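You operate a simulated robot arm through the tools that you are given. There is no shell and no other tool. Be economical: measure what you need, move in short steps, check, and stop when the job is done.

You are at the controls of a simulated robot arm. One attempt, no reset.

## Task
Fetch the black bracket from the long bench and set it in the grey pot. Take the blue gauge and put it on the left end of the grate. Put the yellow cap on the top of the fixed bench away on the top of the beige bench. Press the orange button three times. Take the brass round flange from the top of the green belt and leave it on the blue mark. Put the white pad on top of the carton on the top of the green belt. Take the wire basket on the top of the green belt and put it away on the top of the grey bench. Fetch the white rag and set it in the blue crate on the top of the green belt. Take the grey square flange from the top of the green belt and put it in the grey flat wire basket. Open the white drawer, put the green gauge in the inside of the white drawer and shut the drawer again. Pull the right machine door open. The order is free. Set down upright: green gauge.
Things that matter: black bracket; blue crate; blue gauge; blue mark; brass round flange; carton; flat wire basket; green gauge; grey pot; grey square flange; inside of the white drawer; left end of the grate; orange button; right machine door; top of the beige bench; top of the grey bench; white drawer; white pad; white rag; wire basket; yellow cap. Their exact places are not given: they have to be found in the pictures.

It is judged by the outcome, as a careful person would: the job done as asked, and still so three seconds after it is handed in. It fails if anything else is knocked over, pushed out of place, dropped, spilled or broken. Lids that push on must go on centred and level and be pressed home; caps that screw on are set level and turned clockwise until they are tight.

## Robot
A 6-joint arm with a two-finger parallel gripper on a trunk, on a base that drives. Base frame: it is fixed to the floor where the robot stands at the start and does not move with it; the origin is under the middle of the robot, x ahead of it, y to its left, z up; the surface under the hand at the start is at about z = 850. Lengths are in mm, angles in rad, forces in N, time in s.
With the tool pointing down near the work surface it reaches from about 320 to 700 mm from the robot's upright axis, wherever it stands. Its first joint turns from -2.897 to 2.897 rad. Places, roughly: black bracket (7x5x4 cm) [500, 0, 900]; blue crate (40x27x12 cm) [-2000, -7300, 1000]; blue gauge (7x7x2 cm) [-5300, -2300, 900]; blue mark (64x12 cm) [-1960, -8060, 960]; brass round flange (7x7x3 cm) [-2100, -8900, 1000]; carton (22x18x15 cm) [-2100, -8700, 1000]; flat wire basket (32x25x14 cm) [-2100, -5700, 1000]; green gauge (3x4x6 cm) [-5300, -3900, 900]; grey pot (21x21x18 cm) [400, -500, 900]; grey square flange (7x7x4 cm) [-2100, -6000, 1000]; inside of the white drawer [-7000, -2100, 700]; left end of the grate (17x20 cm) [-4920, -720, 840]; orange button [-2400, -9100, 900]; right machine door [600, -5500, 900]; top of the beige bench [-7000, -2400, 800]; top of the grey bench [-7000, 200, 700]; white drawer [-6900, -2100, 700]; white pad (7x12x3 cm) [-2100, -8500, 1000]; white rag (7x10x4 cm) [-2100, -6800, 1000]; wire basket (30x23x18 cm) [-1900, -6600, 1000]; yellow cap (5x5x2 cm) [-2200, -12200, 1000]. Payload 4.1 kg.
Tool frame: the origin (TCP) lies between the finger pads and is the grasp point; the fingertips stand 23 mm ahead of it; z points along the fingers, y is the line along which they close. Largest opening 94 mm; finger width 38, thickness 10; the body of the gripper, 54 by 96 mm, starts 39 mm behind the TCP.
Orientation is told as [roll, pitch, yaw] about the base's x, y, z axes, in that order, counted from this pose: with the fingers straight down and closing along the base's y, the tool's x points along the base's -x, its y along +y and its z along -z.

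## Interface
- The arm moves only by the tool servo_tool. Its argument "increments" is a list that holds one entry, the list of rows, each a list of 7 numbers: the turn, a rotation vector about the tool's x, y, z in rad, then the shift along the tool's x, y, z in mm, then the gripper command, from -1 (shut) to 1 (fully open), values between in proportion. In form: [[[ax, ay, az, x, y, z, hand], ...]]. A call has 1 to 10 rows; each row shifts and turns the commanded pose from where the row before left it, along the tool's axes as they then stand. Each row takes 0.2 s and may step no farther than 50 mm and 0.15 rad from the row before; otherwise, or with a gripper value out of range, the whole call is refused. Where a pose cannot be reached the arm comes as near as it can. A force on the tool above 40 N (or 10 N above the force at the start of the call, whichever is more), or a blocked arm, ends the call early, and 0.2 s more pass. The fingers move at their own pace (about 45 mm/s each) and stop on an object; they squeeze with about 32 N. The grip force told is the motor's: it shows also when the fingers shut on nothing. Time passes only in rows, and 0.2 s behind the last, so rows that do not move let the fingers close. The reply holds the time, the measured pose of the TCP, the force on the tool along the base axes, the opening and the grip force, in the units named above and with some noise, with the torque about the TCP (base axes, N m) and any sound that the robot's microphone picked up.
- Cameras (640 x 400 px; columns grow to the right, rows downward): "scene" is now at [0.9, 107.5, 1565.5]; the picture's right is [-0.68, -0.73, 0.00], its down [-0.48, 0.45, -0.76] and it looks along [0.55, -0.52, -0.65] (base axes); focal length 288 px, centre (320, 200). "wrist" rides on the gripper at [86, 16, -74] in the tool frame; the picture's right is [-0.18, 0.98, 0.00], its down [-0.58, -0.11, -0.81] and it looks along [-0.79, -0.15, 0.59] (tool axes); focal length 243 px, centre (320, 200).
- snapshot(camera): a new picture of that camera. No time passes.
- move_column(by): slides the trunk up (or, below 0, down) by that many mm; the arm and the scene camera ride with it, the base frame stays. It gives what a move gives, with no picture.
- drive_base(legs): drives the robot by 1 to 6 legs, each [ahead, turn to the left] in mm and rad, along the robot's own axes; the way and the turn of a leg run together, so that a leg with both is an arc; at most 1500 mm and 3.142 rad a leg. The arm and the cameras ride along, it lands a little off, and it stops where it bumps. It gives what a move gives.
- pan_tilt(pan, tilt): turns the head with the scene camera to pan (to the left, within 2.705 rad either way) and tilt (down, from -0.506 to 1.204), counted from straight ahead of the robot. It gives what a move gives.
- pixel_to_xyz(camera, pixels): for up to 12 pixels [column, row] of the newest picture of that camera ("zoom" is the newest enlarged one), the place [x, y, z] in the base frame of the surface seen there, good to about 3 mm. No time passes.
- enlarge(camera, box): a new picture of the part [left, top, right, bottom] of that camera's present view, enlarged. No time passes.
- job_done(): hands the job in; it is judged then, once.

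Work in short steps. Measure before you move; look again where a grasp or a placing could have gone wrong, and mend it. You have 364 turns and 298 pictures in all, those below and enlarged ones among them. Open the gripper and draw the arm clear of the work before you hand the job in, unless the task says otherwise; then end with one line.

The tools are called as a command line: name --argument value ..., lists and objects as JSON in quotes. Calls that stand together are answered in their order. servo_tool: Moves the arm, as the interface text tells. Its arguments: {"type":"object","properties":{"increments":{"type":"array"}},"required":["increments"]} The other tools are called the same way: move_column (by) slides the trunk up or down; drive_base (legs) drives the base; pan_tilt (pan, tilt) turns the head that bears the scene camera; snapshot (camera) takes a picture; pixel_to_xyz (camera, pixels) gives the place of the surface under pixels of a picture; enlarge (camera, box) takes an enlarged picture of a part of a camera's view; job_done () hands the job in.

At the start:

```text
time_s: 0.0
tool_pos: [306.3, -292.6, 1273.9]
orientation: [0.0, 0.0, -0.005]
ft_force: [-1.0, 0.6, 0.0]
wrist_torque: [0.02, -0.02, 0.0]
opening: 94.0
grasp_force: 0.0
trunk travel left (down, up): [-525.0, 65.0]
robot x, y, heading: [0.8, -1.4, -0.0]
head pan, tilt: [-0.754, 0.71]
```

scene: 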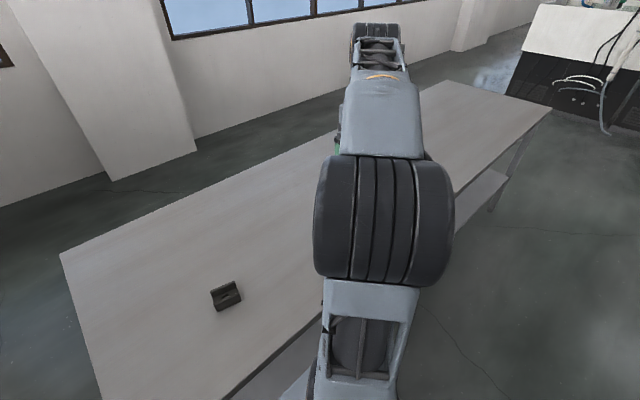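
wrist: 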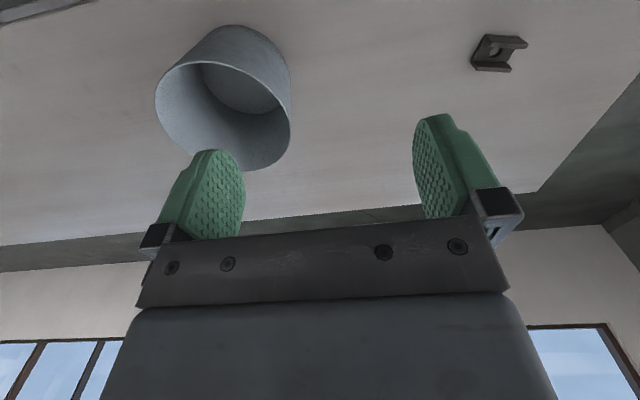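

The bracket shows at wrist (495,52) and scene (226,295), the pot at wrist (225,90). I measure these.

pixel_to_xyz --camera "scene" --pixels '[[226, 292], [214, 292], [236, 284], [218, 310], [240, 300], [226, 303], [250, 330], [320, 200]]'

pixel_to_xyz --camera "wrist" --pixels '[[490, 52], [483, 36], [525, 42], [510, 70], [475, 66], [155, 95], [290, 120], [240, 90], [190, 65], [250, 170]]'

enlarge --camera "scene" --box '[180, 260, 276, 320]'

```text
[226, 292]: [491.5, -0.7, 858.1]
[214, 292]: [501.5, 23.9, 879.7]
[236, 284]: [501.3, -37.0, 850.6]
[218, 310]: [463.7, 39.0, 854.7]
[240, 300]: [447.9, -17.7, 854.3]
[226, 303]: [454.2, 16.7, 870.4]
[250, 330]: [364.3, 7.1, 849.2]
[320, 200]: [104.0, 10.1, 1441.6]
```

```text
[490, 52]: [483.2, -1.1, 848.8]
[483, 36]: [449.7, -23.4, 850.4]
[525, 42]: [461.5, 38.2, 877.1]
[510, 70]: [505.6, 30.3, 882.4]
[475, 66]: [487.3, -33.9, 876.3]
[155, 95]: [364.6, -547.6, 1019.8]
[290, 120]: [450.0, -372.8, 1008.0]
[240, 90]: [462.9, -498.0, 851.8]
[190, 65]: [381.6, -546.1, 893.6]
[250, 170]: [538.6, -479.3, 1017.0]
```

```text
6.67 times, centred on (228, 290) of scene
```

zoom: 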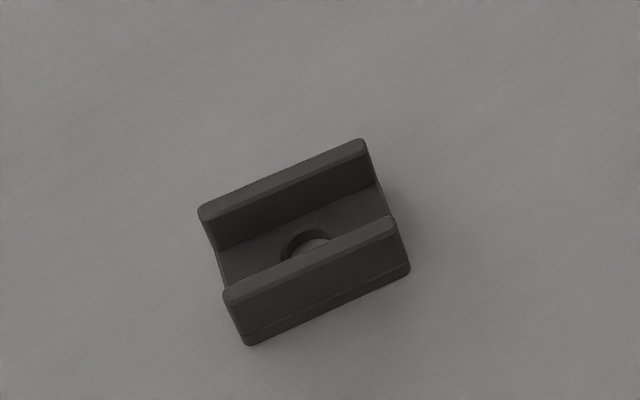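

The bracket is a U channel; I measure its wall tops in the zoom picture.

pixel_to_xyz --camera "zoom" --pixels '[[207, 213], [360, 146], [232, 294], [390, 223], [310, 260], [250, 338], [405, 268]]'

```text
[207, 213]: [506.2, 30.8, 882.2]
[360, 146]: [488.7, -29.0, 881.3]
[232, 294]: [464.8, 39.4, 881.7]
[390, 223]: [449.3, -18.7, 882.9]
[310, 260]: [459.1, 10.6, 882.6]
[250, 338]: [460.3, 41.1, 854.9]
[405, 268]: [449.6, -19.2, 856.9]
```

Bracket centre is about (477.5, 5.5), top 882, long axis at about 15° from y; I grip across its walls (yaw ≈ 1.297). First the shift to above it.

servo_tool --increments '[[[0, 0, 0, -19, 33.1, 27, 1], [0, 0, 0, -19, 33.1, 27, 1], [0, 0, 0, -19, 33.1, 27, 1], [0, 0, 0, -19, 33.1, 27, 1], [0, 0, 0, -19, 33.1, 27, 1], [0, 0, 0, -19, 33.1, 27, 1], [0, 0, 0, -19, 33.1, 27, 1], [0, 0, 0, -19, 33.1, 27, 1], [0, 0, 0, -19, 33.1, 27, 1]]]'

servo_tool --increments '[[[0, 0, -0.1447, 0, 0, 8, 1], [0, 0, -0.1447, 0, 0, 8, 1], [0, 0, -0.1447, 0, 0, 8, 1], [0, 0, -0.1447, 0, 0, 8, 1], [0, 0, -0.1447, 0, 0, 8, 1], [0, 0, -0.1447, 0, 0, 8, 1], [0, 0, -0.1447, 0, 0, 8, 1], [0, 0, -0.1447, 0, 0, 8, 1], [0, 0, -0.1447, 0, 0, 8, 1]]]'

```text
time_s: 2.0
tool_pos: [477.3, 6.3, 1033.6]
orientation: [-0.001, 0.001, -0.006]
ft_force: [-0.4, -0.5, -0.8]
wrist_torque: [-0.01, -0.03, 0.01]
opening: 93.8
grasp_force: 0.1
trunk travel left (down, up): [-525.0, 65.0]
robot x, y, heading: [-0.7, -2.6, -0.001]
head pan, tilt: [-0.754, 0.71]
```

```text
time_s: 4.0
tool_pos: [478.8, 3.6, 958.0]
orientation: [-0.001, 0.0, 1.3]
ft_force: [0.2, 0.8, 0.7]
wrist_torque: [-0.01, -0.03, -0.01]
opening: 94.0
grasp_force: 0.1
trunk travel left (down, up): [-525.0, 65.0]
robot x, y, heading: [2.1, 2.3, 0.001]
head pan, tilt: [-0.754, 0.71]
```

Over the bracket at yaw 1.30, z 958; I descend to z≈876 and close.

servo_tool --increments '[[[0, 0, 0, 0, 0, 20, 1], [0, 0, 0, 0, 0, 20, 1], [0, 0, 0, 0, 0, 20, 1], [0, 0, 0, 0, 0, 21, 1], [0, 0, 0, 0, 0, 0, 1], [0, 0, 0, 0, 0, 0, -1], [0, 0, 0, 0, 0, 0, -1], [0, 0, 0, 0, 0, 0, -1], [0, 0, 0, 0, 0, 0, -1]]]'

snapshot --camera "scene"

```text
time_s: 6.0
tool_pos: [479.3, 1.7, 879.3]
orientation: [-0.002, -0.001, 1.296]
ft_force: [-0.4, -0.5, 0.3]
wrist_torque: [-0.18, 0.05, 0.04]
opening: 49.9
grasp_force: 31.6
trunk travel left (down, up): [-525.0, 65.0]
robot x, y, heading: [1.8, 1.6, -0.0]
head pan, tilt: [-0.754, 0.71]
```

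```text
294 pictures are left
```

scene: 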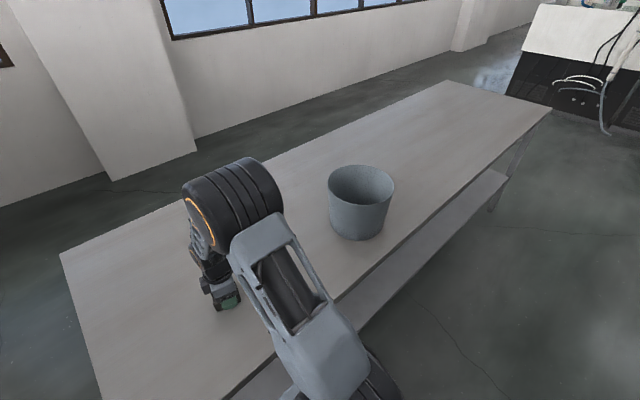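

Gripped (opening 49.9). Next I measure the pot rim and lift.

pixel_to_xyz --camera "scene" --pixels '[[329, 178], [393, 178], [361, 166], [361, 202], [340, 170], [385, 198], [362, 180]]'

servo_tool --increments '[[[0, 0, 0, 0, 0, -40, -1], [0, 0, 0, 0, 0, -40, -1], [0, 0, 0, 0, 0, -40, -1], [0, 0, 0, 0, 0, -40, -1], [0, 0, 0, 0, 0, -40, -1], [0, 0, 0, 0, 0, -25, -1]]]'

```text
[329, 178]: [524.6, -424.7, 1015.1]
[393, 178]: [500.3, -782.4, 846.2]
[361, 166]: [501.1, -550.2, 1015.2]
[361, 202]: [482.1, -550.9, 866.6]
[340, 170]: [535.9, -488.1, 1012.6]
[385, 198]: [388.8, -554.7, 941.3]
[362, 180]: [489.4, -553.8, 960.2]
```

```text
time_s: 7.4
tool_pos: [478.2, 2.0, 1103.3]
orientation: [0.001, 0.001, 1.297]
ft_force: [0.1, 0.2, -3.8]
wrist_torque: [-0.01, 0.01, 0.02]
opening: 49.7
grasp_force: 32.5
trunk travel left (down, up): [-525.0, 65.0]
robot x, y, heading: [1.1, 0.0, 0.001]
head pan, tilt: [-0.754, 0.71]
```

Pot centre about (435,-476), rim 1015. I carry the bracket over, offset 25 mm so the wrist camera stays inside the rim.

servo_tool --increments '[[[0, 0, 0, 44.7, -8.8, 0, -1], [0, 0, 0, 44.7, -8.8, 0, -1], [0, 0, 0, 44.7, -8.8, 0, -1], [0, 0, 0, 44.7, -8.8, 0, -1], [0, 0, 0, 44.7, -8.8, 0, -1], [0, 0, 0, 44.7, -8.8, 0, -1], [0, 0, 0, 44.7, -8.8, 0, -1], [0, 0, 0, 44.7, -8.8, 0, -1], [0, 0, 0, 44.7, -8.8, 0, -1], [0, 0, 0, 44.7, -8.8, 0, -1]]]'

snapshot --camera "wrist"

```text
time_s: 9.6
tool_pos: [441.6, -452.0, 1102.4]
orientation: [0.004, -0.003, 1.297]
ft_force: [-0.3, -0.9, -3.3]
wrist_torque: [0.04, 0.03, 0.01]
opening: 50.0
grasp_force: 31.9
trunk travel left (down, up): [-525.0, 65.0]
robot x, y, heading: [-3.4, 0.3, 0.001]
head pan, tilt: [-0.754, 0.71]
```

```text
293 pictures are left
```

wrist: 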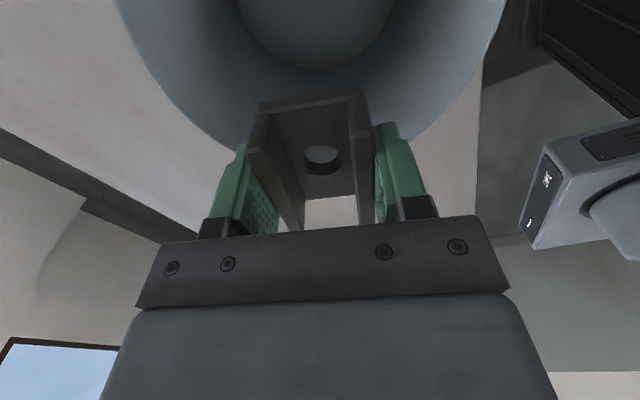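

I check the pot's rim from here.

pixel_to_xyz --camera "wrist" --pixels '[[130, 35], [180, 110], [230, 145], [420, 130], [470, 80], [497, 20], [315, 50]]'

```text
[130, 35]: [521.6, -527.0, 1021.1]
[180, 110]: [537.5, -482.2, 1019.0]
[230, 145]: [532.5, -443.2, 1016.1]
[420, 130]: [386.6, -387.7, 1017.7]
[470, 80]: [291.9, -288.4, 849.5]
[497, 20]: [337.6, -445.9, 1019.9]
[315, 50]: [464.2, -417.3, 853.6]
```

Clearances are fine; I lower into the pot to about z 885.

servo_tool --increments '[[[0, 0, 0, 0, 0, 35, -1], [0, 0, 0, 0, 0, 35, -1], [0, 0, 0, 0, 0, 35, -1], [0, 0, 0, 0, 0, 35, -1], [0, 0, 0, 0, 0, 30, -1], [0, 0, 0, 0, 0, 25, -1], [0, 0, 0, 0, 0, 15, -1], [0, 0, 0, 0, 0, 5, -1], [0, 0, 0, 0, 0, 0, -1]]]'

```text
time_s: 11.6
tool_pos: [443.8, -452.0, 889.6]
orientation: [0.0, 0.0, 1.296]
ft_force: [0.0, -0.8, -3.8]
wrist_torque: [-0.02, 0.04, 0.03]
opening: 49.9
grasp_force: 31.9
trunk travel left (down, up): [-525.0, 65.0]
robot x, y, heading: [-1.1, -0.9, 0.003]
head pan, tilt: [-0.754, 0.71]
```

Still hanging; a few small steps down until contact.

servo_tool --increments '[[[0, 0, 0, 0, 0, 2, -1], [0, 0, 0, 0, 0, 2, -1], [0, 0, 0, 0, 0, 1.5, -1], [0, 0, 0, 0, 0, 0, -1]]]'

```text
time_s: 12.6
tool_pos: [443.3, -451.5, 882.9]
orientation: [0.0, 0.001, 1.295]
ft_force: [0.4, 0.0, -2.4]
wrist_torque: [-0.03, -0.01, 0.03]
opening: 49.9
grasp_force: 31.9
trunk travel left (down, up): [-525.0, 65.0]
robot x, y, heading: [2.4, 2.9, 0.002]
head pan, tilt: [-0.754, 0.71]
```

Load is easing, so it's essentially on the floor; release and lift.

servo_tool --increments '[[[0, 0, 0, 0, 0, 0.5, -0.2], [0, 0, 0, 0, 0, 0, 0.4], [0, 0, 0, 0, 0, 0, 0.4], [0, 0, 0, 0, 0, -10, 0.4], [0, 0, 0, 0, 0, -40, 0.4], [0, 0, 0, 0, 0, -45, 0.4], [0, 0, 0, 0, 0, -45, 0.4], [0, 0, 0, 0, 0, -45, 0.4], [0, 0, 0, 0, 0, -45, 0.4], [0, 0, 0, 0, 0, -45, 0.4]]]'

servo_tool --increments '[[[0, 0, 0.14, 0, 0, -20, 1], [0, 0, 0.14, 0, 0, -20, 1], [0, 0, 0.14, 0, 0, -20, 1], [0, 0, 0.14, 0, 0, -10, 1], [0, 0, 0.14, 0, 0, 0, 1], [0, 0, 0.14, 0, 0, 0, 1], [0, 0, 0.14, 0, 0, 0, 1], [0, 0, 0.14, 0, 0, 0, 1], [0, 0, 0.14, 0, 0, 0, 1]]]'

snapshot --camera "wrist"

```text
time_s: 14.8
tool_pos: [441.9, -450.4, 1158.4]
orientation: [0.002, -0.001, 1.298]
ft_force: [-0.2, 0.1, -0.6]
wrist_torque: [0.01, -0.02, 0.05]
opening: 66.2
grasp_force: 0.1
trunk travel left (down, up): [-525.0, 65.0]
robot x, y, heading: [0.5, 0.8, 0.002]
head pan, tilt: [-0.754, 0.71]
```

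```text
time_s: 16.8
tool_pos: [433.2, -441.6, 1221.0]
orientation: [-0.001, 0.0, 0.035]
ft_force: [-0.1, 0.8, 0.4]
wrist_torque: [-0.04, 0.0, 0.01]
opening: 93.9
grasp_force: 0.1
out of reach, approached as far as the arm can: row 3, 4
trunk travel left (down, up): [-525.0, 65.0]
robot x, y, heading: [-1.7, -3.1, -0.002]
head pan, tilt: [-0.754, 0.71]
```

```text
292 pictures are left
```

wrist: 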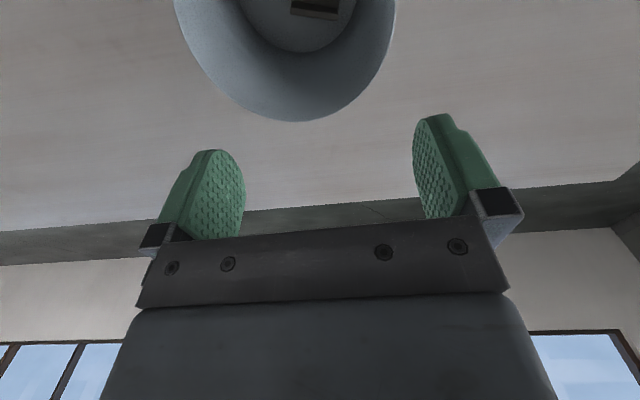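

Bracket is on the pot's floor. I draw the arm back to its stowed pose and look around toward -y.

servo_tool --increments '[[[0, 0, 0, 30, 20, -5, 1], [0, 0, 0, 30, 35, -10, 1], [0, 0, 0, 30, 35, -10, 1], [0, 0, 0, 30, 35, -10, 1], [0, 0, 0, 7, 25, -15, 1]]]'

pan_tilt --pan -1.4 --tilt 0.15

snapshot --camera "scene"

pan_tilt --pan -2.5 --tilt 0.15

snapshot --camera "scene"

```text
time_s: 18.0
tool_pos: [299.6, -296.5, 1271.4]
orientation: [0.001, 0.0, 0.038]
ft_force: [-0.1, -1.1, -0.4]
wrist_torque: [0.03, 0.01, -0.01]
opening: 93.9
grasp_force: 0.0
trunk travel left (down, up): [-525.0, 65.0]
robot x, y, heading: [-3.2, -2.4, -0.003]
head pan, tilt: [-0.754, 0.71]
```

```text
time_s: 19.0
tool_pos: [300.4, -296.8, 1270.2]
orientation: [0.001, 0.001, 0.038]
ft_force: [-0.2, 0.0, -0.1]
wrist_torque: [0.0, -0.02, 0.03]
opening: 94.0
grasp_force: 0.0
trunk travel left (down, up): [-525.0, 65.0]
robot x, y, heading: [-2.4, 0.1, -0.001]
head pan, tilt: [-1.4, 0.15]
```

```text
291 pictures are left
```

scene: 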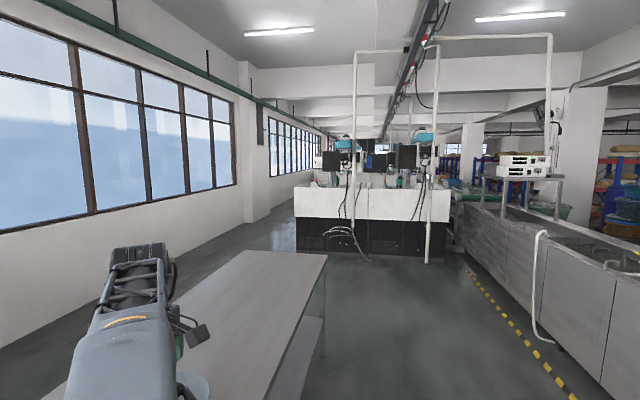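

```text
time_s: 20.4
tool_pos: [299.3, -296.9, 1271.2]
orientation: [0.001, 0.0, 0.038]
ft_force: [0.3, 1.4, -0.3]
wrist_torque: [-0.02, 0.0, 0.0]
opening: 93.9
grasp_force: 0.0
trunk travel left (down, up): [-525.0, 65.0]
robot x, y, heading: [-1.4, -1.1, 0.0]
head pan, tilt: [-2.499, 0.15]
```

```text
290 pictures are left
```

scene: 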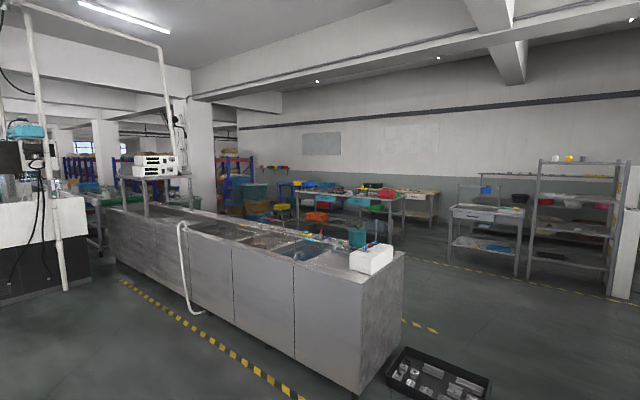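

I map key points: steel counter, benches beyond, the machine, floor objects.

pixel_to_xyz --camera "scene" --pixels '[[368, 398], [404, 250], [225, 330], [108, 255], [385, 380], [440, 360], [449, 264], [516, 274], [610, 290], [290, 235], [430, 222], [250, 260]]'

pan_tilt --pan 2.6 --tilt 0.25

snapshot --camera "scene"

pixel_to_xyz --camera "scene" --pixels '[[100, 390], [200, 300], [320, 300], [450, 300], [560, 300], [320, 240], [500, 240]]'

```text
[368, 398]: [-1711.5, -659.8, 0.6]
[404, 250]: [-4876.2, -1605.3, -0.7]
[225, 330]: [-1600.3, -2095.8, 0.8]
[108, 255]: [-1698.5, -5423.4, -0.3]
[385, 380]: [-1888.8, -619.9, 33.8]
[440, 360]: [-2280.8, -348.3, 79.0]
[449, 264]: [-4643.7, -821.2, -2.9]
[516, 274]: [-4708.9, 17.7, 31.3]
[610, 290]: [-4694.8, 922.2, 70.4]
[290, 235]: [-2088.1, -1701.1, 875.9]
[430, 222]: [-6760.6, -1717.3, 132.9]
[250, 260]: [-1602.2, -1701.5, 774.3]
```

```text
time_s: 24.4
tool_pos: [299.7, -297.0, 1271.0]
orientation: [0.001, 0.0, 0.039]
ft_force: [0.0, 0.5, 0.7]
wrist_torque: [0.01, -0.01, 0.01]
opening: 93.6
grasp_force: 0.1
trunk travel left (down, up): [-525.0, 65.0]
robot x, y, heading: [4.5, 0.5, -0.003]
head pan, tilt: [2.601, 0.25]
```

```text
289 pictures are left
```

scene: 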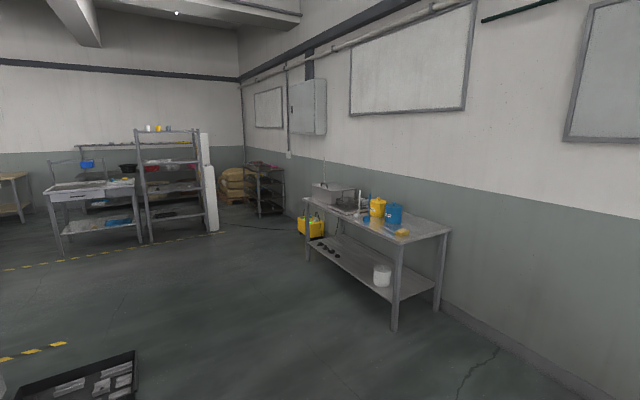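

```text
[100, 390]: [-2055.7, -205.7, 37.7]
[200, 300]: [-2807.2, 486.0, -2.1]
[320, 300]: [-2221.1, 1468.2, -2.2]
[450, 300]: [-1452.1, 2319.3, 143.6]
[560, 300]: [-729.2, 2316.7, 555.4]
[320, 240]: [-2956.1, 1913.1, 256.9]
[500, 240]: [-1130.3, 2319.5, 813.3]
```

Now a closer look toward the machine in the -y direction.

pan_tilt --pan -1.5 --tilt 0.2

enlarge --camera "scene" --box '[240, 100, 480, 250]'

pixel_to_xyz --camera "zoom" --pixels '[[40, 330], [100, 330], [200, 300], [300, 300], [400, 300], [200, 170], [350, 170], [450, 190], [500, 230], [550, 300], [480, 380], [120, 200]]'

```text
time_s: 27.7
tool_pos: [300.1, -296.7, 1271.0]
orientation: [-0.001, 0.0, 0.037]
ft_force: [-0.1, -0.2, -0.4]
wrist_torque: [-0.02, 0.01, 0.01]
opening: 94.2
grasp_force: 0.1
trunk travel left (down, up): [-525.0, 65.0]
robot x, y, heading: [-2.4, -1.8, 0.002]
head pan, tilt: [-1.499, 0.201]
```

```text
2.67 times, centred on (360, 175) of scene
```

zoom: 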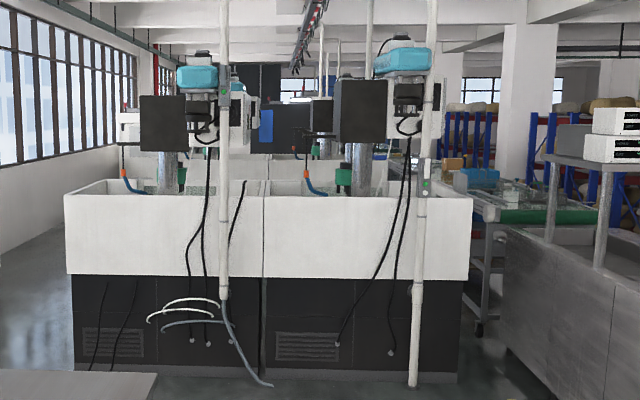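

```text
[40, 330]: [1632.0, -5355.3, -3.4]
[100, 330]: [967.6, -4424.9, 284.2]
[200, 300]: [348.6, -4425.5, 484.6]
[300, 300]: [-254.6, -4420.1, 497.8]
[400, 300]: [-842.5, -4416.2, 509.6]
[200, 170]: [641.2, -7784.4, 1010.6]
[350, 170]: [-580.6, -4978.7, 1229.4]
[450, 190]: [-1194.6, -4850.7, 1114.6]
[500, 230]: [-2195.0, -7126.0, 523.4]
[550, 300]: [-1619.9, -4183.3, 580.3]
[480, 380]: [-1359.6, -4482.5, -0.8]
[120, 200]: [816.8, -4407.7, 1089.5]
```

The machine's back spans x≈-1150…1150 at y=-4420. I check the passage on the window side.

snapshot --camera "scene"

pixel_to_xyz --camera "scene" --pixels '[[240, 232], [296, 238], [220, 215], [180, 260], [120, 300], [300, 245], [296, 262], [262, 195], [130, 250], [245, 205], [325, 300], [287, 345]]'

```text
287 pictures are left
```

scene: 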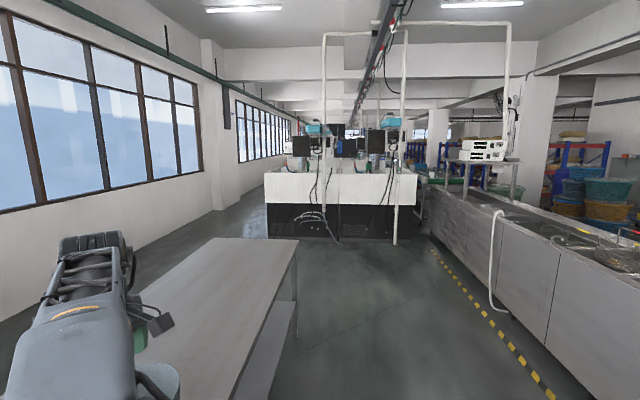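

```text
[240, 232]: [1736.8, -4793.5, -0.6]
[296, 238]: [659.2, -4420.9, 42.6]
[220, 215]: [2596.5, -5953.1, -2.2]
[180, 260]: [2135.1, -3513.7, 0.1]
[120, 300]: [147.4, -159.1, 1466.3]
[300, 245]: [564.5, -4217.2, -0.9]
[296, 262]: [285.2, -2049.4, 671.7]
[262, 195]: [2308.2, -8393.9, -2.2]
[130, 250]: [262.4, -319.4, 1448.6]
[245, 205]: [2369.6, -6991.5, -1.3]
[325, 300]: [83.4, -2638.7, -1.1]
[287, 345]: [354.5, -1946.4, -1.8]
```

Free passage on the window side (x≈1150–2300). Back off, turn right, drive past the bench's end (y≈-2150), and across to x≈1700.

drive_base --legs '[[-250, 0], [0, -1.571], [1500, 0], [1500, 0], [0, 1.571]]'

pan_tilt --pan 0 --tilt 0.35

snapshot --camera "scene"

```text
time_s: 51.2
tool_pos: [1.5, -3286.5, 1270.5]
orientation: [0.0, -0.001, 0.033]
ft_force: [-0.3, -0.1, -0.2]
wrist_torque: [-0.01, 0.0, 0.03]
opening: 94.1
grasp_force: 0.1
trunk travel left (down, up): [-525.0, 65.0]
robot x, y, heading: [-297.7, -2988.1, -0.005]
head pan, tilt: [-1.499, 0.201]
```

```text
time_s: 52.8
tool_pos: [0.2, -3286.3, 1271.6]
orientation: [0.001, -0.001, 0.034]
ft_force: [0.5, 0.4, -0.1]
wrist_torque: [0.01, 0.0, 0.03]
opening: 93.9
grasp_force: 0.0
trunk travel left (down, up): [-525.0, 65.0]
robot x, y, heading: [-297.7, -2991.3, -0.007]
head pan, tilt: [0.0, 0.351]
```

```text
286 pictures are left
```

scene: 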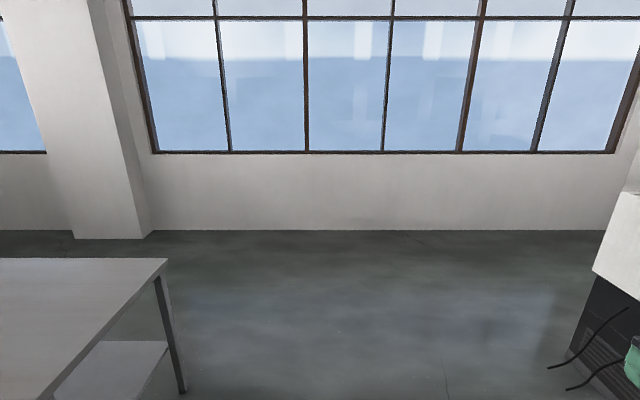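

Way is clear to the window wall. Drive across, turn right and advance alongside the machine.

drive_base --legs '[[1500, 0], [500, 0], [0, -1.565], [1500, 0]]'

pan_tilt --pan -0.4 --tilt 0.2

snapshot --camera "scene"

```text
time_s: 73.6
tool_pos: [1378.9, -4817.5, 1272.3]
orientation: [-0.002, -0.001, -1.52]
ft_force: [0.2, 0.0, -0.3]
wrist_torque: [0.03, -0.01, -0.02]
opening: 94.2
grasp_force: 0.1
trunk travel left (down, up): [-525.0, 65.0]
robot x, y, heading: [1672.8, -4509.9, -1.556]
head pan, tilt: [0.0, 0.351]
```

```text
time_s: 74.5
tool_pos: [1379.1, -4816.9, 1270.5]
orientation: [-0.001, -0.001, -1.519]
ft_force: [0.5, -0.8, 0.5]
wrist_torque: [-0.02, 0.01, 0.01]
opening: 93.8
grasp_force: 0.0
trunk travel left (down, up): [-525.0, 65.0]
robot x, y, heading: [1670.2, -4513.5, -1.56]
head pan, tilt: [-0.4, 0.201]
```

```text
285 pictures are left
```

scene: 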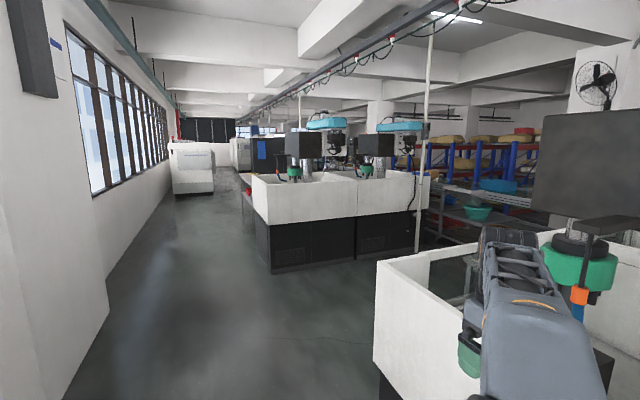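

I measure the machine corners and the aisle beyond.

pixel_to_xyz --camera "scene" --pixels '[[376, 265], [380, 370], [268, 270], [425, 260], [470, 272], [355, 265], [340, 300], [430, 262]]'

```text
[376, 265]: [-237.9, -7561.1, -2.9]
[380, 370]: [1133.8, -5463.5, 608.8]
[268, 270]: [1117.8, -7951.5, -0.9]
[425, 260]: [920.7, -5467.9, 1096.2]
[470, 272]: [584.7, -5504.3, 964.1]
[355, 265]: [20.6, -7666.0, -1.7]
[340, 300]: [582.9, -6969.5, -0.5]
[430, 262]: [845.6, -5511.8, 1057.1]
```

Machine front at y≈-5500, aisle 2 m wide. Drive into the aisle and look at the front.

drive_base --legs '[[1500, 0], [450, 0], [0, -1.571]]'

pan_tilt --pan -0.7 --tilt 0.4

snapshot --camera "scene"

```text
time_s: 88.0
tool_pos: [1375.9, -6167.7, 1271.1]
orientation: [0.001, -0.001, -3.071]
ft_force: [-0.6, -0.5, 0.4]
wrist_torque: [-0.02, -0.03, -0.03]
opening: 94.0
grasp_force: 0.0
trunk travel left (down, up): [-525.0, 65.0]
robot x, y, heading: [1682.0, -6453.8, -3.109]
head pan, tilt: [-0.4, 0.201]
```

```text
time_s: 88.8
tool_pos: [1376.2, -6167.0, 1270.3]
orientation: [-0.001, -0.002, -3.071]
ft_force: [0.0, -0.1, -0.4]
wrist_torque: [0.03, -0.05, 0.01]
opening: 94.1
grasp_force: 0.1
trunk travel left (down, up): [-525.0, 65.0]
robot x, y, heading: [1683.6, -6455.2, -3.109]
head pan, tilt: [-0.7, 0.4]
```

```text
284 pictures are left
```

scene: 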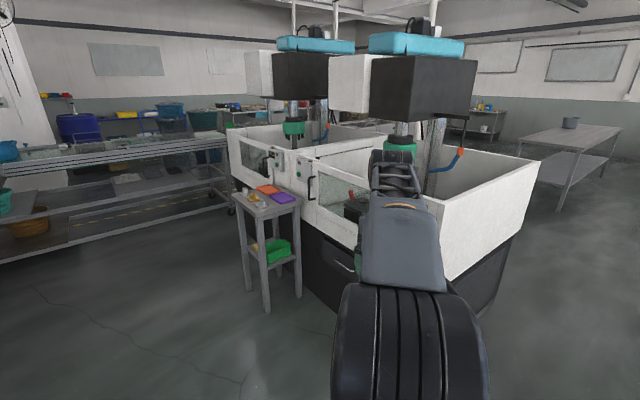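

I measure the table, door handle and door.

pixel_to_xyz --camera "scene" --pixels '[[267, 310], [245, 283], [297, 293], [311, 188], [309, 200], [312, 178], [340, 195], [300, 205], [275, 165], [235, 130], [443, 205], [435, 270]]'

enlarge --camera "scene" --box '[210, 110, 450, 260]'

```text
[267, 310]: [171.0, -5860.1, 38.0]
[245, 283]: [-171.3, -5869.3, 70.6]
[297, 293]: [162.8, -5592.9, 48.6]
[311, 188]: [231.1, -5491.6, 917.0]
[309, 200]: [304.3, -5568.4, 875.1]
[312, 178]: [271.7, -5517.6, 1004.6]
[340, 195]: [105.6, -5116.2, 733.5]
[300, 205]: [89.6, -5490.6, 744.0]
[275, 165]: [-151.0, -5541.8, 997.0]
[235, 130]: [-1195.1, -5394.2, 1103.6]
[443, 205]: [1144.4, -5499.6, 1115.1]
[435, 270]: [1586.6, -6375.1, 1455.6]
```

```text
2.67 times, centred on (330, 185) of scene
```

zoom: 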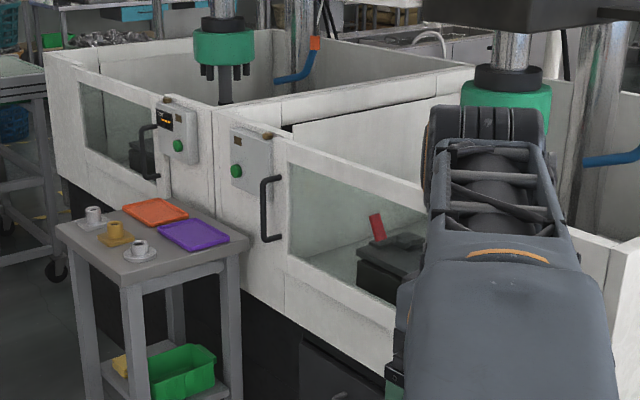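

The vertical handle bar is at about (300,-5568, 875–1005); hinge likely at +x. I drive to face the door from x≈750, y≈-6450.

drive_base --legs '[[950, 0], [0, -1.603]]'

pan_tilt --pan 0.35 --tilt 0.5

snapshot --camera "scene"

```text
time_s: 97.5
tool_pos: [1049.4, -6178.5, 1269.8]
orientation: [0.0, 0.0, 1.602]
ft_force: [0.5, 0.6, -0.6]
wrist_torque: [0.0, 0.02, -0.02]
opening: 94.0
grasp_force: 0.0
trunk travel left (down, up): [-525.0, 65.0]
robot x, y, heading: [750.3, -6476.5, 1.567]
head pan, tilt: [-0.7, 0.4]
```

```text
time_s: 98.8
tool_pos: [1050.0, -6179.0, 1270.9]
orientation: [0.0, 0.0, 1.601]
ft_force: [0.0, -0.1, -0.3]
wrist_torque: [-0.01, 0.0, -0.01]
opening: 93.9
grasp_force: 0.0
trunk travel left (down, up): [-525.0, 65.0]
robot x, y, heading: [753.0, -6478.4, 1.566]
head pan, tilt: [0.351, 0.499]
```

```text
282 pictures are left
```

scene: 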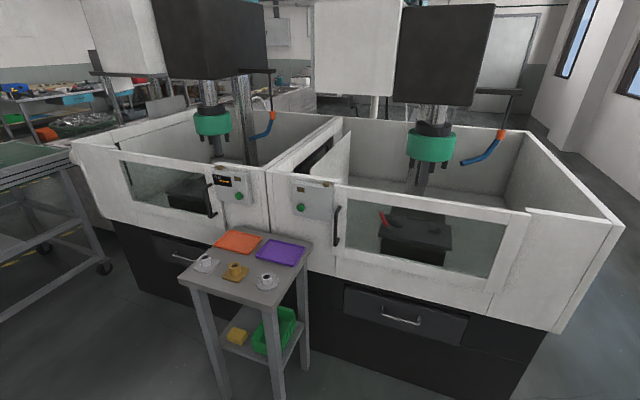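

enlarge --camera "scene" --box '[290, 160, 610, 360]'

pixel_to_xyz --camera "zoom" --pixels '[[102, 92], [97, 130], [94, 168], [80, 60], [75, 195], [480, 110], [410, 290], [440, 200], [395, 250], [110, 180], [300, 70], [540, 100]]'

```text
2.00 times, centred on (450, 260) of scene
```

zoom: 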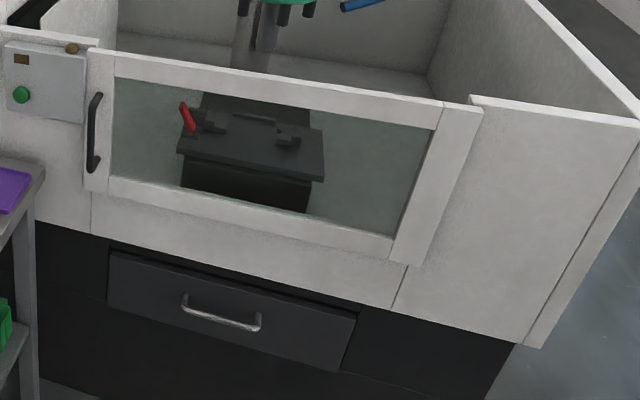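

```text
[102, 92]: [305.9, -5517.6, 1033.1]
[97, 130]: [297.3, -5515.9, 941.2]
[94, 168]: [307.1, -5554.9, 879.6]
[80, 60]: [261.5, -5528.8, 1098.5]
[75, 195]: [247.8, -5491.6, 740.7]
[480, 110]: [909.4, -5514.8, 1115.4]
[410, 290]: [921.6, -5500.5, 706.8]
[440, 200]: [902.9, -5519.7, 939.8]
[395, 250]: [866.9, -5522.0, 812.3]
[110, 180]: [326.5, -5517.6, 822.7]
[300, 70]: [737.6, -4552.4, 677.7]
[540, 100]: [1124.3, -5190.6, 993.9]
```

The door leaf spans x≈280–915 with the bar handle at about (300,-5555). I move the base left to x≈480 and closer, keeping clear of the table.

drive_base --legs '[[0, 1.571], [270, 0], [0, -1.571], [140, 0]]'

pan_tilt --pan 0.2 --tilt 0.65

snapshot --camera "scene"

```text
time_s: 109.3
tool_pos: [770.6, -6028.8, 1271.1]
orientation: [0.0, -0.001, 1.617]
ft_force: [-0.6, 0.4, -0.3]
wrist_torque: [0.0, 0.0, -0.01]
opening: 94.0
grasp_force: 0.0
trunk travel left (down, up): [-525.0, 65.0]
robot x, y, heading: [478.3, -6331.6, 1.58]
head pan, tilt: [0.351, 0.499]
```

```text
time_s: 110.0
tool_pos: [770.9, -6029.3, 1271.8]
orientation: [-0.001, -0.001, 1.616]
ft_force: [-0.1, 0.3, 0.4]
wrist_torque: [-0.01, 0.03, 0.0]
opening: 94.0
grasp_force: 0.1
trunk travel left (down, up): [-525.0, 65.0]
robot x, y, heading: [479.7, -6332.7, 1.577]
head pan, tilt: [0.201, 0.649]
```

```text
280 pictures are left
```

scene: 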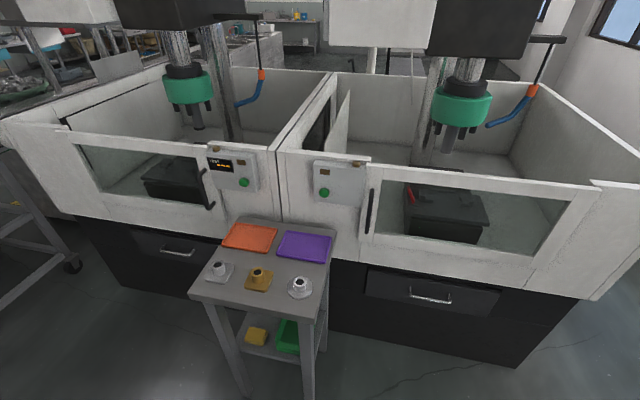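

enlarge --camera "scene" --box '[320, 160, 416, 240]'

pixel_to_xyz --camera "zoom" --pixels '[[355, 135], [345, 180], [335, 225], [330, 270], [320, 300], [300, 200], [345, 160], [340, 205]]'

pixel_to_xyz --camera "scene" --pixels '[[331, 245], [325, 310], [238, 262], [290, 230], [300, 275]]'

```text
5.00 times, centred on (368, 200) of scene
```

zoom: 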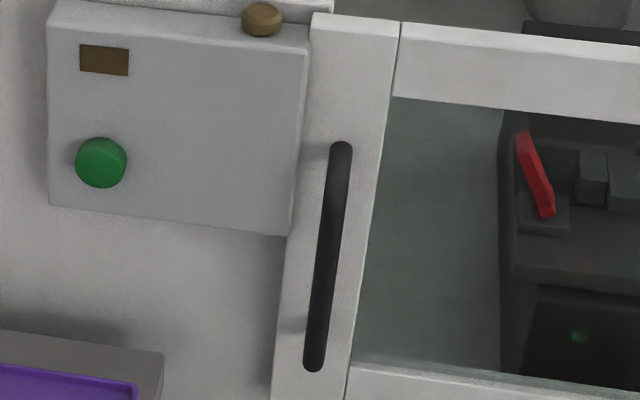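

```text
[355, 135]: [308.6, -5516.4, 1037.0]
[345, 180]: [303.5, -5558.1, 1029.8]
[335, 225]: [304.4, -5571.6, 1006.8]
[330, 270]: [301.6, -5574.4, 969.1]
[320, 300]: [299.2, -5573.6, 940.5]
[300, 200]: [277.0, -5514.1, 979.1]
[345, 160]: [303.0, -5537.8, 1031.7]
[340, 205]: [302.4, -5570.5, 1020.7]
```

```text
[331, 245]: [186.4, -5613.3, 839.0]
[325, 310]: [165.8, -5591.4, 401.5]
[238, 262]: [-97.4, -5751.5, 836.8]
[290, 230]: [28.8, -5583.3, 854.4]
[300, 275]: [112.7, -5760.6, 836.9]
```

I check the control box's protrusion and lower edge, to choose the grip height.

pixel_to_xyz --camera "zoom" --pixels '[[288, 215], [280, 228], [295, 100], [150, 150], [318, 350], [310, 365], [360, 300]]'

move_column --by -200

```text
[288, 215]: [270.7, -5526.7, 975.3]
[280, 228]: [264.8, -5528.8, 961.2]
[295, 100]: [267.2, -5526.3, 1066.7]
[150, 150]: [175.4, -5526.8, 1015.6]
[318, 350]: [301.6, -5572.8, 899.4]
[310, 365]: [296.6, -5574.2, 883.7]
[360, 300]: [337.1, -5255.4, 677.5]
```

```text
time_s: 112.2
tool_pos: [770.2, -6030.8, 1071.7]
orientation: [-0.001, 0.001, 1.616]
ft_force: [0.0, 0.6, -0.2]
wrist_torque: [-0.03, -0.02, -0.02]
opening: 94.0
grasp_force: 0.1
trunk travel left (down, up): [-325.0, 265.0]
robot x, y, heading: [477.3, -6330.2, 1.578]
head pan, tilt: [0.201, 0.649]
```

Box front is at y=-5527, tips will stop at -5545: fine. Move the TCP to about (400,-5850,1000) before tipping the hand forward.

servo_tool --increments '[[[0, 0, 0, -21.8, 40.2, 8, 1], [0, 0, 0, -21.8, 40.2, 8, 1], [0, 0, 0, -21.8, 40.2, 8, 1], [0, 0, 0, -21.8, 40.2, 8, 1], [0, 0, 0, -21.8, 40.2, 8, 1], [0, 0, 0, -21.8, 40.2, 8, 1], [0, 0, 0, -21.8, 40.2, 8, 1], [0, 0, 0, -21.8, 40.2, 8, 1], [0, 0, 0, -21.8, 40.2, 8, 1]]]'

servo_tool --increments '[[[0, -0.145, 0, 0, 0, 0, 1], [0, -0.145, 0, 0, 0, 0, 1], [0, -0.145, 0, 0, 0, 0, 1], [0, -0.145, 0, 0, 0, 0, 1], [0, -0.145, 0, 0, 0, 0, 1], [0, -0.145, 0, 0, 0, 0, 1], [0, -0.145, 0, 0, 0, 0, 1], [0, -0.145, 0, 0, 0, 0, 1], [0, -0.145, 0, 0, 0, 0, 1], [0, -0.145, 0, 0, 0, 0, 1]]]'

snapshot --camera "scene"

```text
time_s: 114.2
tool_pos: [399.0, -5849.3, 1000.4]
orientation: [0.0, -0.002, 1.617]
ft_force: [0.6, 0.0, 0.2]
wrist_torque: [0.03, 0.02, 0.01]
opening: 93.9
grasp_force: 0.0
trunk travel left (down, up): [-325.0, 265.0]
robot x, y, heading: [475.4, -6330.7, 1.58]
head pan, tilt: [0.201, 0.649]
```

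```text
time_s: 116.4
tool_pos: [401.4, -5850.7, 999.1]
orientation: [0.015, -1.45, 1.601]
ft_force: [-0.4, -0.1, 0.1]
wrist_torque: [0.0, 0.01, -0.01]
opening: 94.2
grasp_force: 0.0
trunk travel left (down, up): [-325.0, 265.0]
robot x, y, heading: [475.0, -6329.3, 1.582]
head pan, tilt: [0.201, 0.649]
```

```text
278 pictures are left
```

scene: 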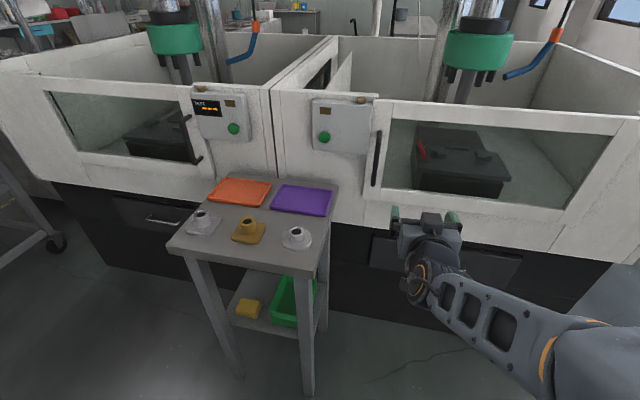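

Hand points forward well. Level it and approach the handle to about (302,-5650,955).

servo_tool --increments '[[[0, -0.12, 0, 0, 0, 0, 1], [0, 0, 0, 8.8, 18, 40.8, 1], [0, 0, 0, 8.8, 18, 40.8, 1], [0, 0, 0, 8.8, 18, 40.8, 1], [0, 0, 0, 8.8, 18, 40.8, 1], [0, 0, 0, 8.8, 18, 40.8, 1], [0, 0, 0, 0, 0, 0, 1]]]'

snapshot --camera "wrist"

snapshot --camera "scene"

```text
time_s: 118.0
tool_pos: [300.7, -5651.4, 954.2]
orientation: [-0.497, -1.569, 2.115]
ft_force: [0.6, 0.0, 0.1]
wrist_torque: [0.03, 0.0, 0.06]
opening: 94.0
grasp_force: 0.0
trunk travel left (down, up): [-325.0, 265.0]
robot x, y, heading: [479.3, -6337.5, 1.585]
head pan, tilt: [0.201, 0.649]
```

```text
277 pictures are left
```

wrist: 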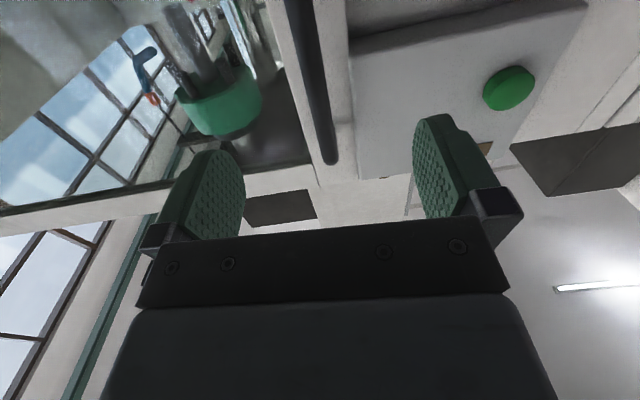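

```text
276 pictures are left
```

scene: 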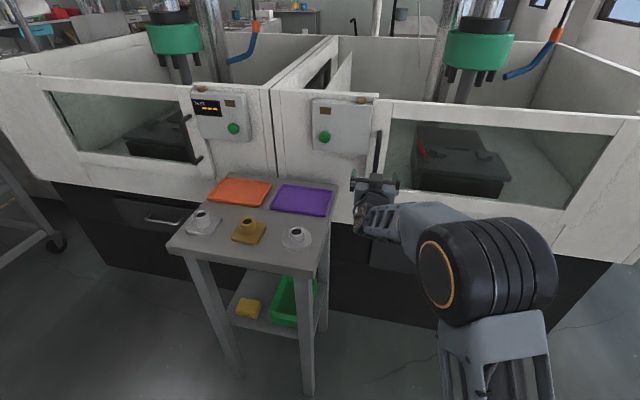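

The bar runs between the fingers. Advance 80 mm and close on it.

servo_tool --increments '[[[0, 0, 0, 0, 0, 30, 1], [0, 0, 0, 0, 0, 30, 1], [0, 0, 0, 0, 0, 22, 1], [0, 0, 0, 0, 0, 0, 1], [0, 0, 0, 0, 0, 0, -1], [0, 0, 0, 0, 0, 0, -1], [0, 0, 0, 0, 0, 0, -1], [0, 0, 0, 0, 0, 0, -1], [0, 0, 0, 0, 0, 0, -1], [0, 0, 0, 0, 0, 0, -1]]]'

```text
time_s: 120.2
tool_pos: [300.6, -5567.3, 953.4]
orientation: [0.751, -1.57, 0.863]
ft_force: [5.2, -1.9, -0.2]
wrist_torque: [-0.08, -0.07, -0.06]
opening: 14.5
grasp_force: 44.7
trunk travel left (down, up): [-325.0, 265.0]
robot x, y, heading: [481.1, -6333.5, 1.576]
head pan, tilt: [0.201, 0.649]
```

Gripped the bar (14.5 mm). Gentle test pull along the arc about the hinge near (915,-5515).

servo_tool --increments '[[[-0.02, 0, 0, 0, -1.2, -12.3, -1], [-0.02, 0, 0, 0, -1.2, -12.3, -1], [-0.02, 0, 0, 0, -1.2, -12.3, -1], [-0.02, 0, 0, 0, -1.2, -12.3, -1], [0, 0, 0, 0, 0, 0, -1]]]'

snapshot --camera "scene"

```text
time_s: 121.4
tool_pos: [306.1, -5616.5, 953.9]
orientation: [0.036, -1.566, 1.659]
ft_force: [6.9, 1.8, -10.6]
wrist_torque: [0.15, 0.09, -0.06]
opening: 14.6
grasp_force: 45.4
trunk travel left (down, up): [-325.0, 265.0]
robot x, y, heading: [478.8, -6328.8, 1.579]
head pan, tilt: [0.201, 0.649]
```

```text
275 pictures are left
```

scene: 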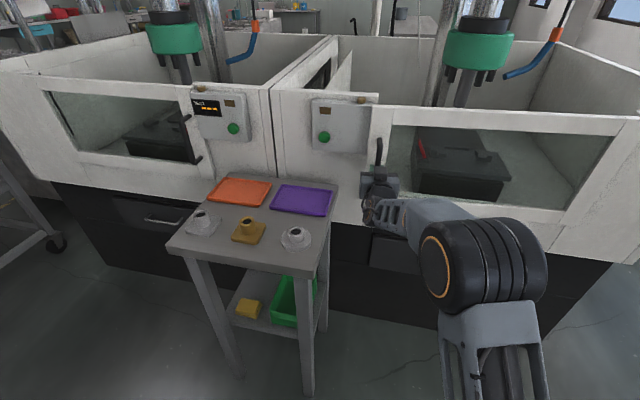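

The door swings on its right hinge with little force. Continue along the arc.

servo_tool --increments '[[[-0.05, 0, 0, 0, -3.4, -30.7, -1], [-0.05, 0, 0, 0, -3.4, -30.7, -1], [-0.05, 0, 0, 0, -3.4, -30.7, -1], [-0.05, 0, 0, 0, -3.4, -30.7, -1], [-0.05, 0, 0, 0, -3.4, -30.7, -1], [-0.05, 0, 0, 0, -3.4, -30.7, -1], [-0.05, 0, 0, 0, -3.4, -30.7, -1], [-0.05, 0, 0, 0, -3.4, -30.7, -1]]]'

snapshot --camera "scene"

```text
time_s: 121.8
tool_pos: [309.6, -5636.2, 953.3]
orientation: [0.015, -1.554, 1.681]
ft_force: [7.7, 2.3, -2.5]
wrist_torque: [-0.47, -0.05, -0.23]
opening: 15.1
grasp_force: 45.4
out of reach, approached as far as the arm can: row 1
trunk travel left (down, up): [-325.0, 265.0]
robot x, y, heading: [476.9, -6330.7, 1.57]
head pan, tilt: [0.201, 0.649]
stopped in row 1: the force on the tool passed its limit at 59 N (the readings are from after the stop); the commanded pose is now the measured one
```

```text
274 pictures are left
```

scene: 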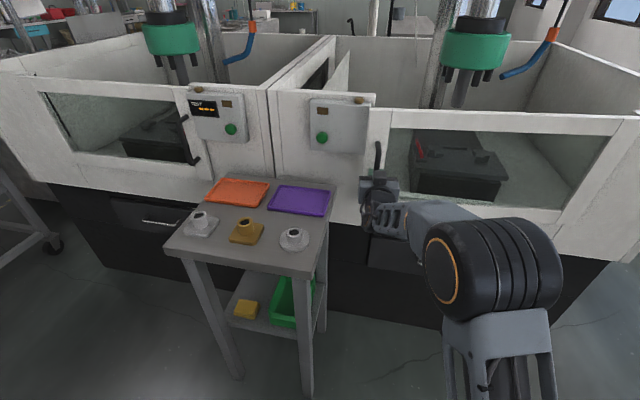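

"Out of reach" in that step—probably a joint limit with the turn. Try the pull without tool rotation, letting the bar turn in the grip.

servo_tool --increments '[[[0, 0, 0, 0, -2, -12, -1], [0, 0, 0, 0, -2.5, -12, -1], [0, 0, 0, 0, -2.5, -12, -1], [0, 0, 0, 0, -3, -12, -1]]]'

```text
time_s: 122.8
tool_pos: [321.9, -5685.9, 954.3]
orientation: [-0.07, -1.551, 1.762]
ft_force: [4.6, 0.9, -16.6]
wrist_torque: [-0.07, 0.15, -0.05]
opening: 14.6
grasp_force: 44.4
trunk travel left (down, up): [-325.0, 265.0]
robot x, y, heading: [477.1, -6332.2, 1.573]
head pan, tilt: [0.201, 0.649]
```

Works. Continue in 15 mm steps with growing +x component, relieving the vertical force a bit.

servo_tool --increments '[[[0, 0, 0, 0.5, -2.6, -14.8, -1], [0, 0, 0, 0.5, -3.0, -14.7, -1], [0, 0, 0, 0, -3.3, -14.6, -1], [0, 0, 0, 0, -3.7, -14.5, -1], [0, 0, 0, 0, -4, -14.4, -1], [0, 0, 0, 0, -4.4, -14.3, -1]]]'

```text
time_s: 123.8
tool_pos: [340.6, -5739.0, 956.1]
orientation: [-0.009, -1.55, 1.69]
ft_force: [11.8, 3.7, -5.0]
wrist_torque: [0.11, -0.24, -0.25]
opening: 14.9
grasp_force: 45.1
out of reach, approached as far as the arm can: row 2, 4
trunk travel left (down, up): [-325.0, 265.0]
robot x, y, heading: [481.4, -6334.8, 1.568]
head pan, tilt: [0.201, 0.649]
stopped in row 5: the force on the tool passed its limit at 42 N (the readings are from after the stop); the commanded pose is now the measured one
```

The arm is at an awkward configuration; I use the base instead: back 100 mm with a slight right turn, which moves the grip along the door's tangent.

drive_base --legs '[[-100, -0.06]]'

snapshot --camera "scene"

```text
time_s: 124.9
tool_pos: [372.4, -5813.0, 954.7]
orientation: [-0.108, -1.552, 1.724]
ft_force: [7.8, 3.6, -0.7]
wrist_torque: [0.14, -0.26, -0.23]
opening: 14.8
grasp_force: 44.8
trunk travel left (down, up): [-325.0, 265.0]
robot x, y, heading: [476.7, -6411.0, 1.509]
head pan, tilt: [0.201, 0.649]
stopped in leg 1: the force on the tool passed its limit at 44 N (the readings are from after the stop); the commanded pose is now the measured one
```

```text
273 pictures are left
```

scene: 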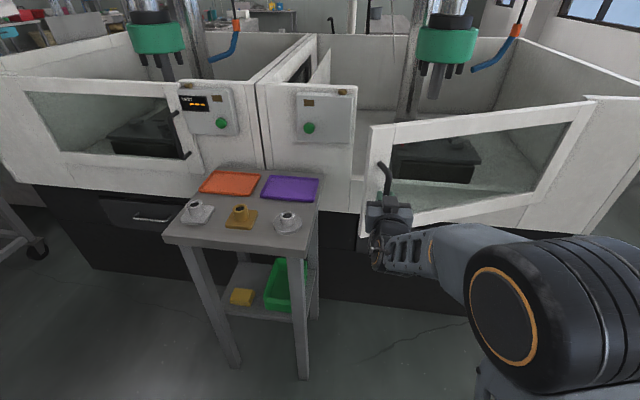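

Opened to ~24°. Continue in small base legs along the tangent.

drive_base --legs '[[-50, -0.046], [-50, -0.053], [-50, -0.06]]'

```text
time_s: 126.3
tool_pos: [410.6, -5878.4, 954.5]
orientation: [-0.185, -1.554, 1.728]
ft_force: [8.1, 5.3, -4.6]
wrist_torque: [0.77, -0.4, -0.12]
opening: 14.8
grasp_force: 44.8
trunk travel left (down, up): [-325.0, 265.0]
robot x, y, heading: [470.0, -6484.4, 1.433]
head pan, tilt: [0.201, 0.649]
stopped in leg 2: the force on the tool passed its limit at 42 N (the readings are from after the stop); the commanded pose is now the measured one
```

Force limit hits but it advances 75 mm per call; keep going.

drive_base --legs '[[-50, -0.072], [-45, -0.08]]'

```text
time_s: 127.7
tool_pos: [483.9, -5968.2, 956.0]
orientation: [-0.09, -1.554, 1.484]
ft_force: [23.0, 23.6, -0.1]
wrist_torque: [-0.48, -1.1, -0.14]
opening: 14.9
grasp_force: 45.2
trunk travel left (down, up): [-325.0, 265.0]
robot x, y, heading: [447.5, -6577.4, 1.284]
head pan, tilt: [0.201, 0.649]
```

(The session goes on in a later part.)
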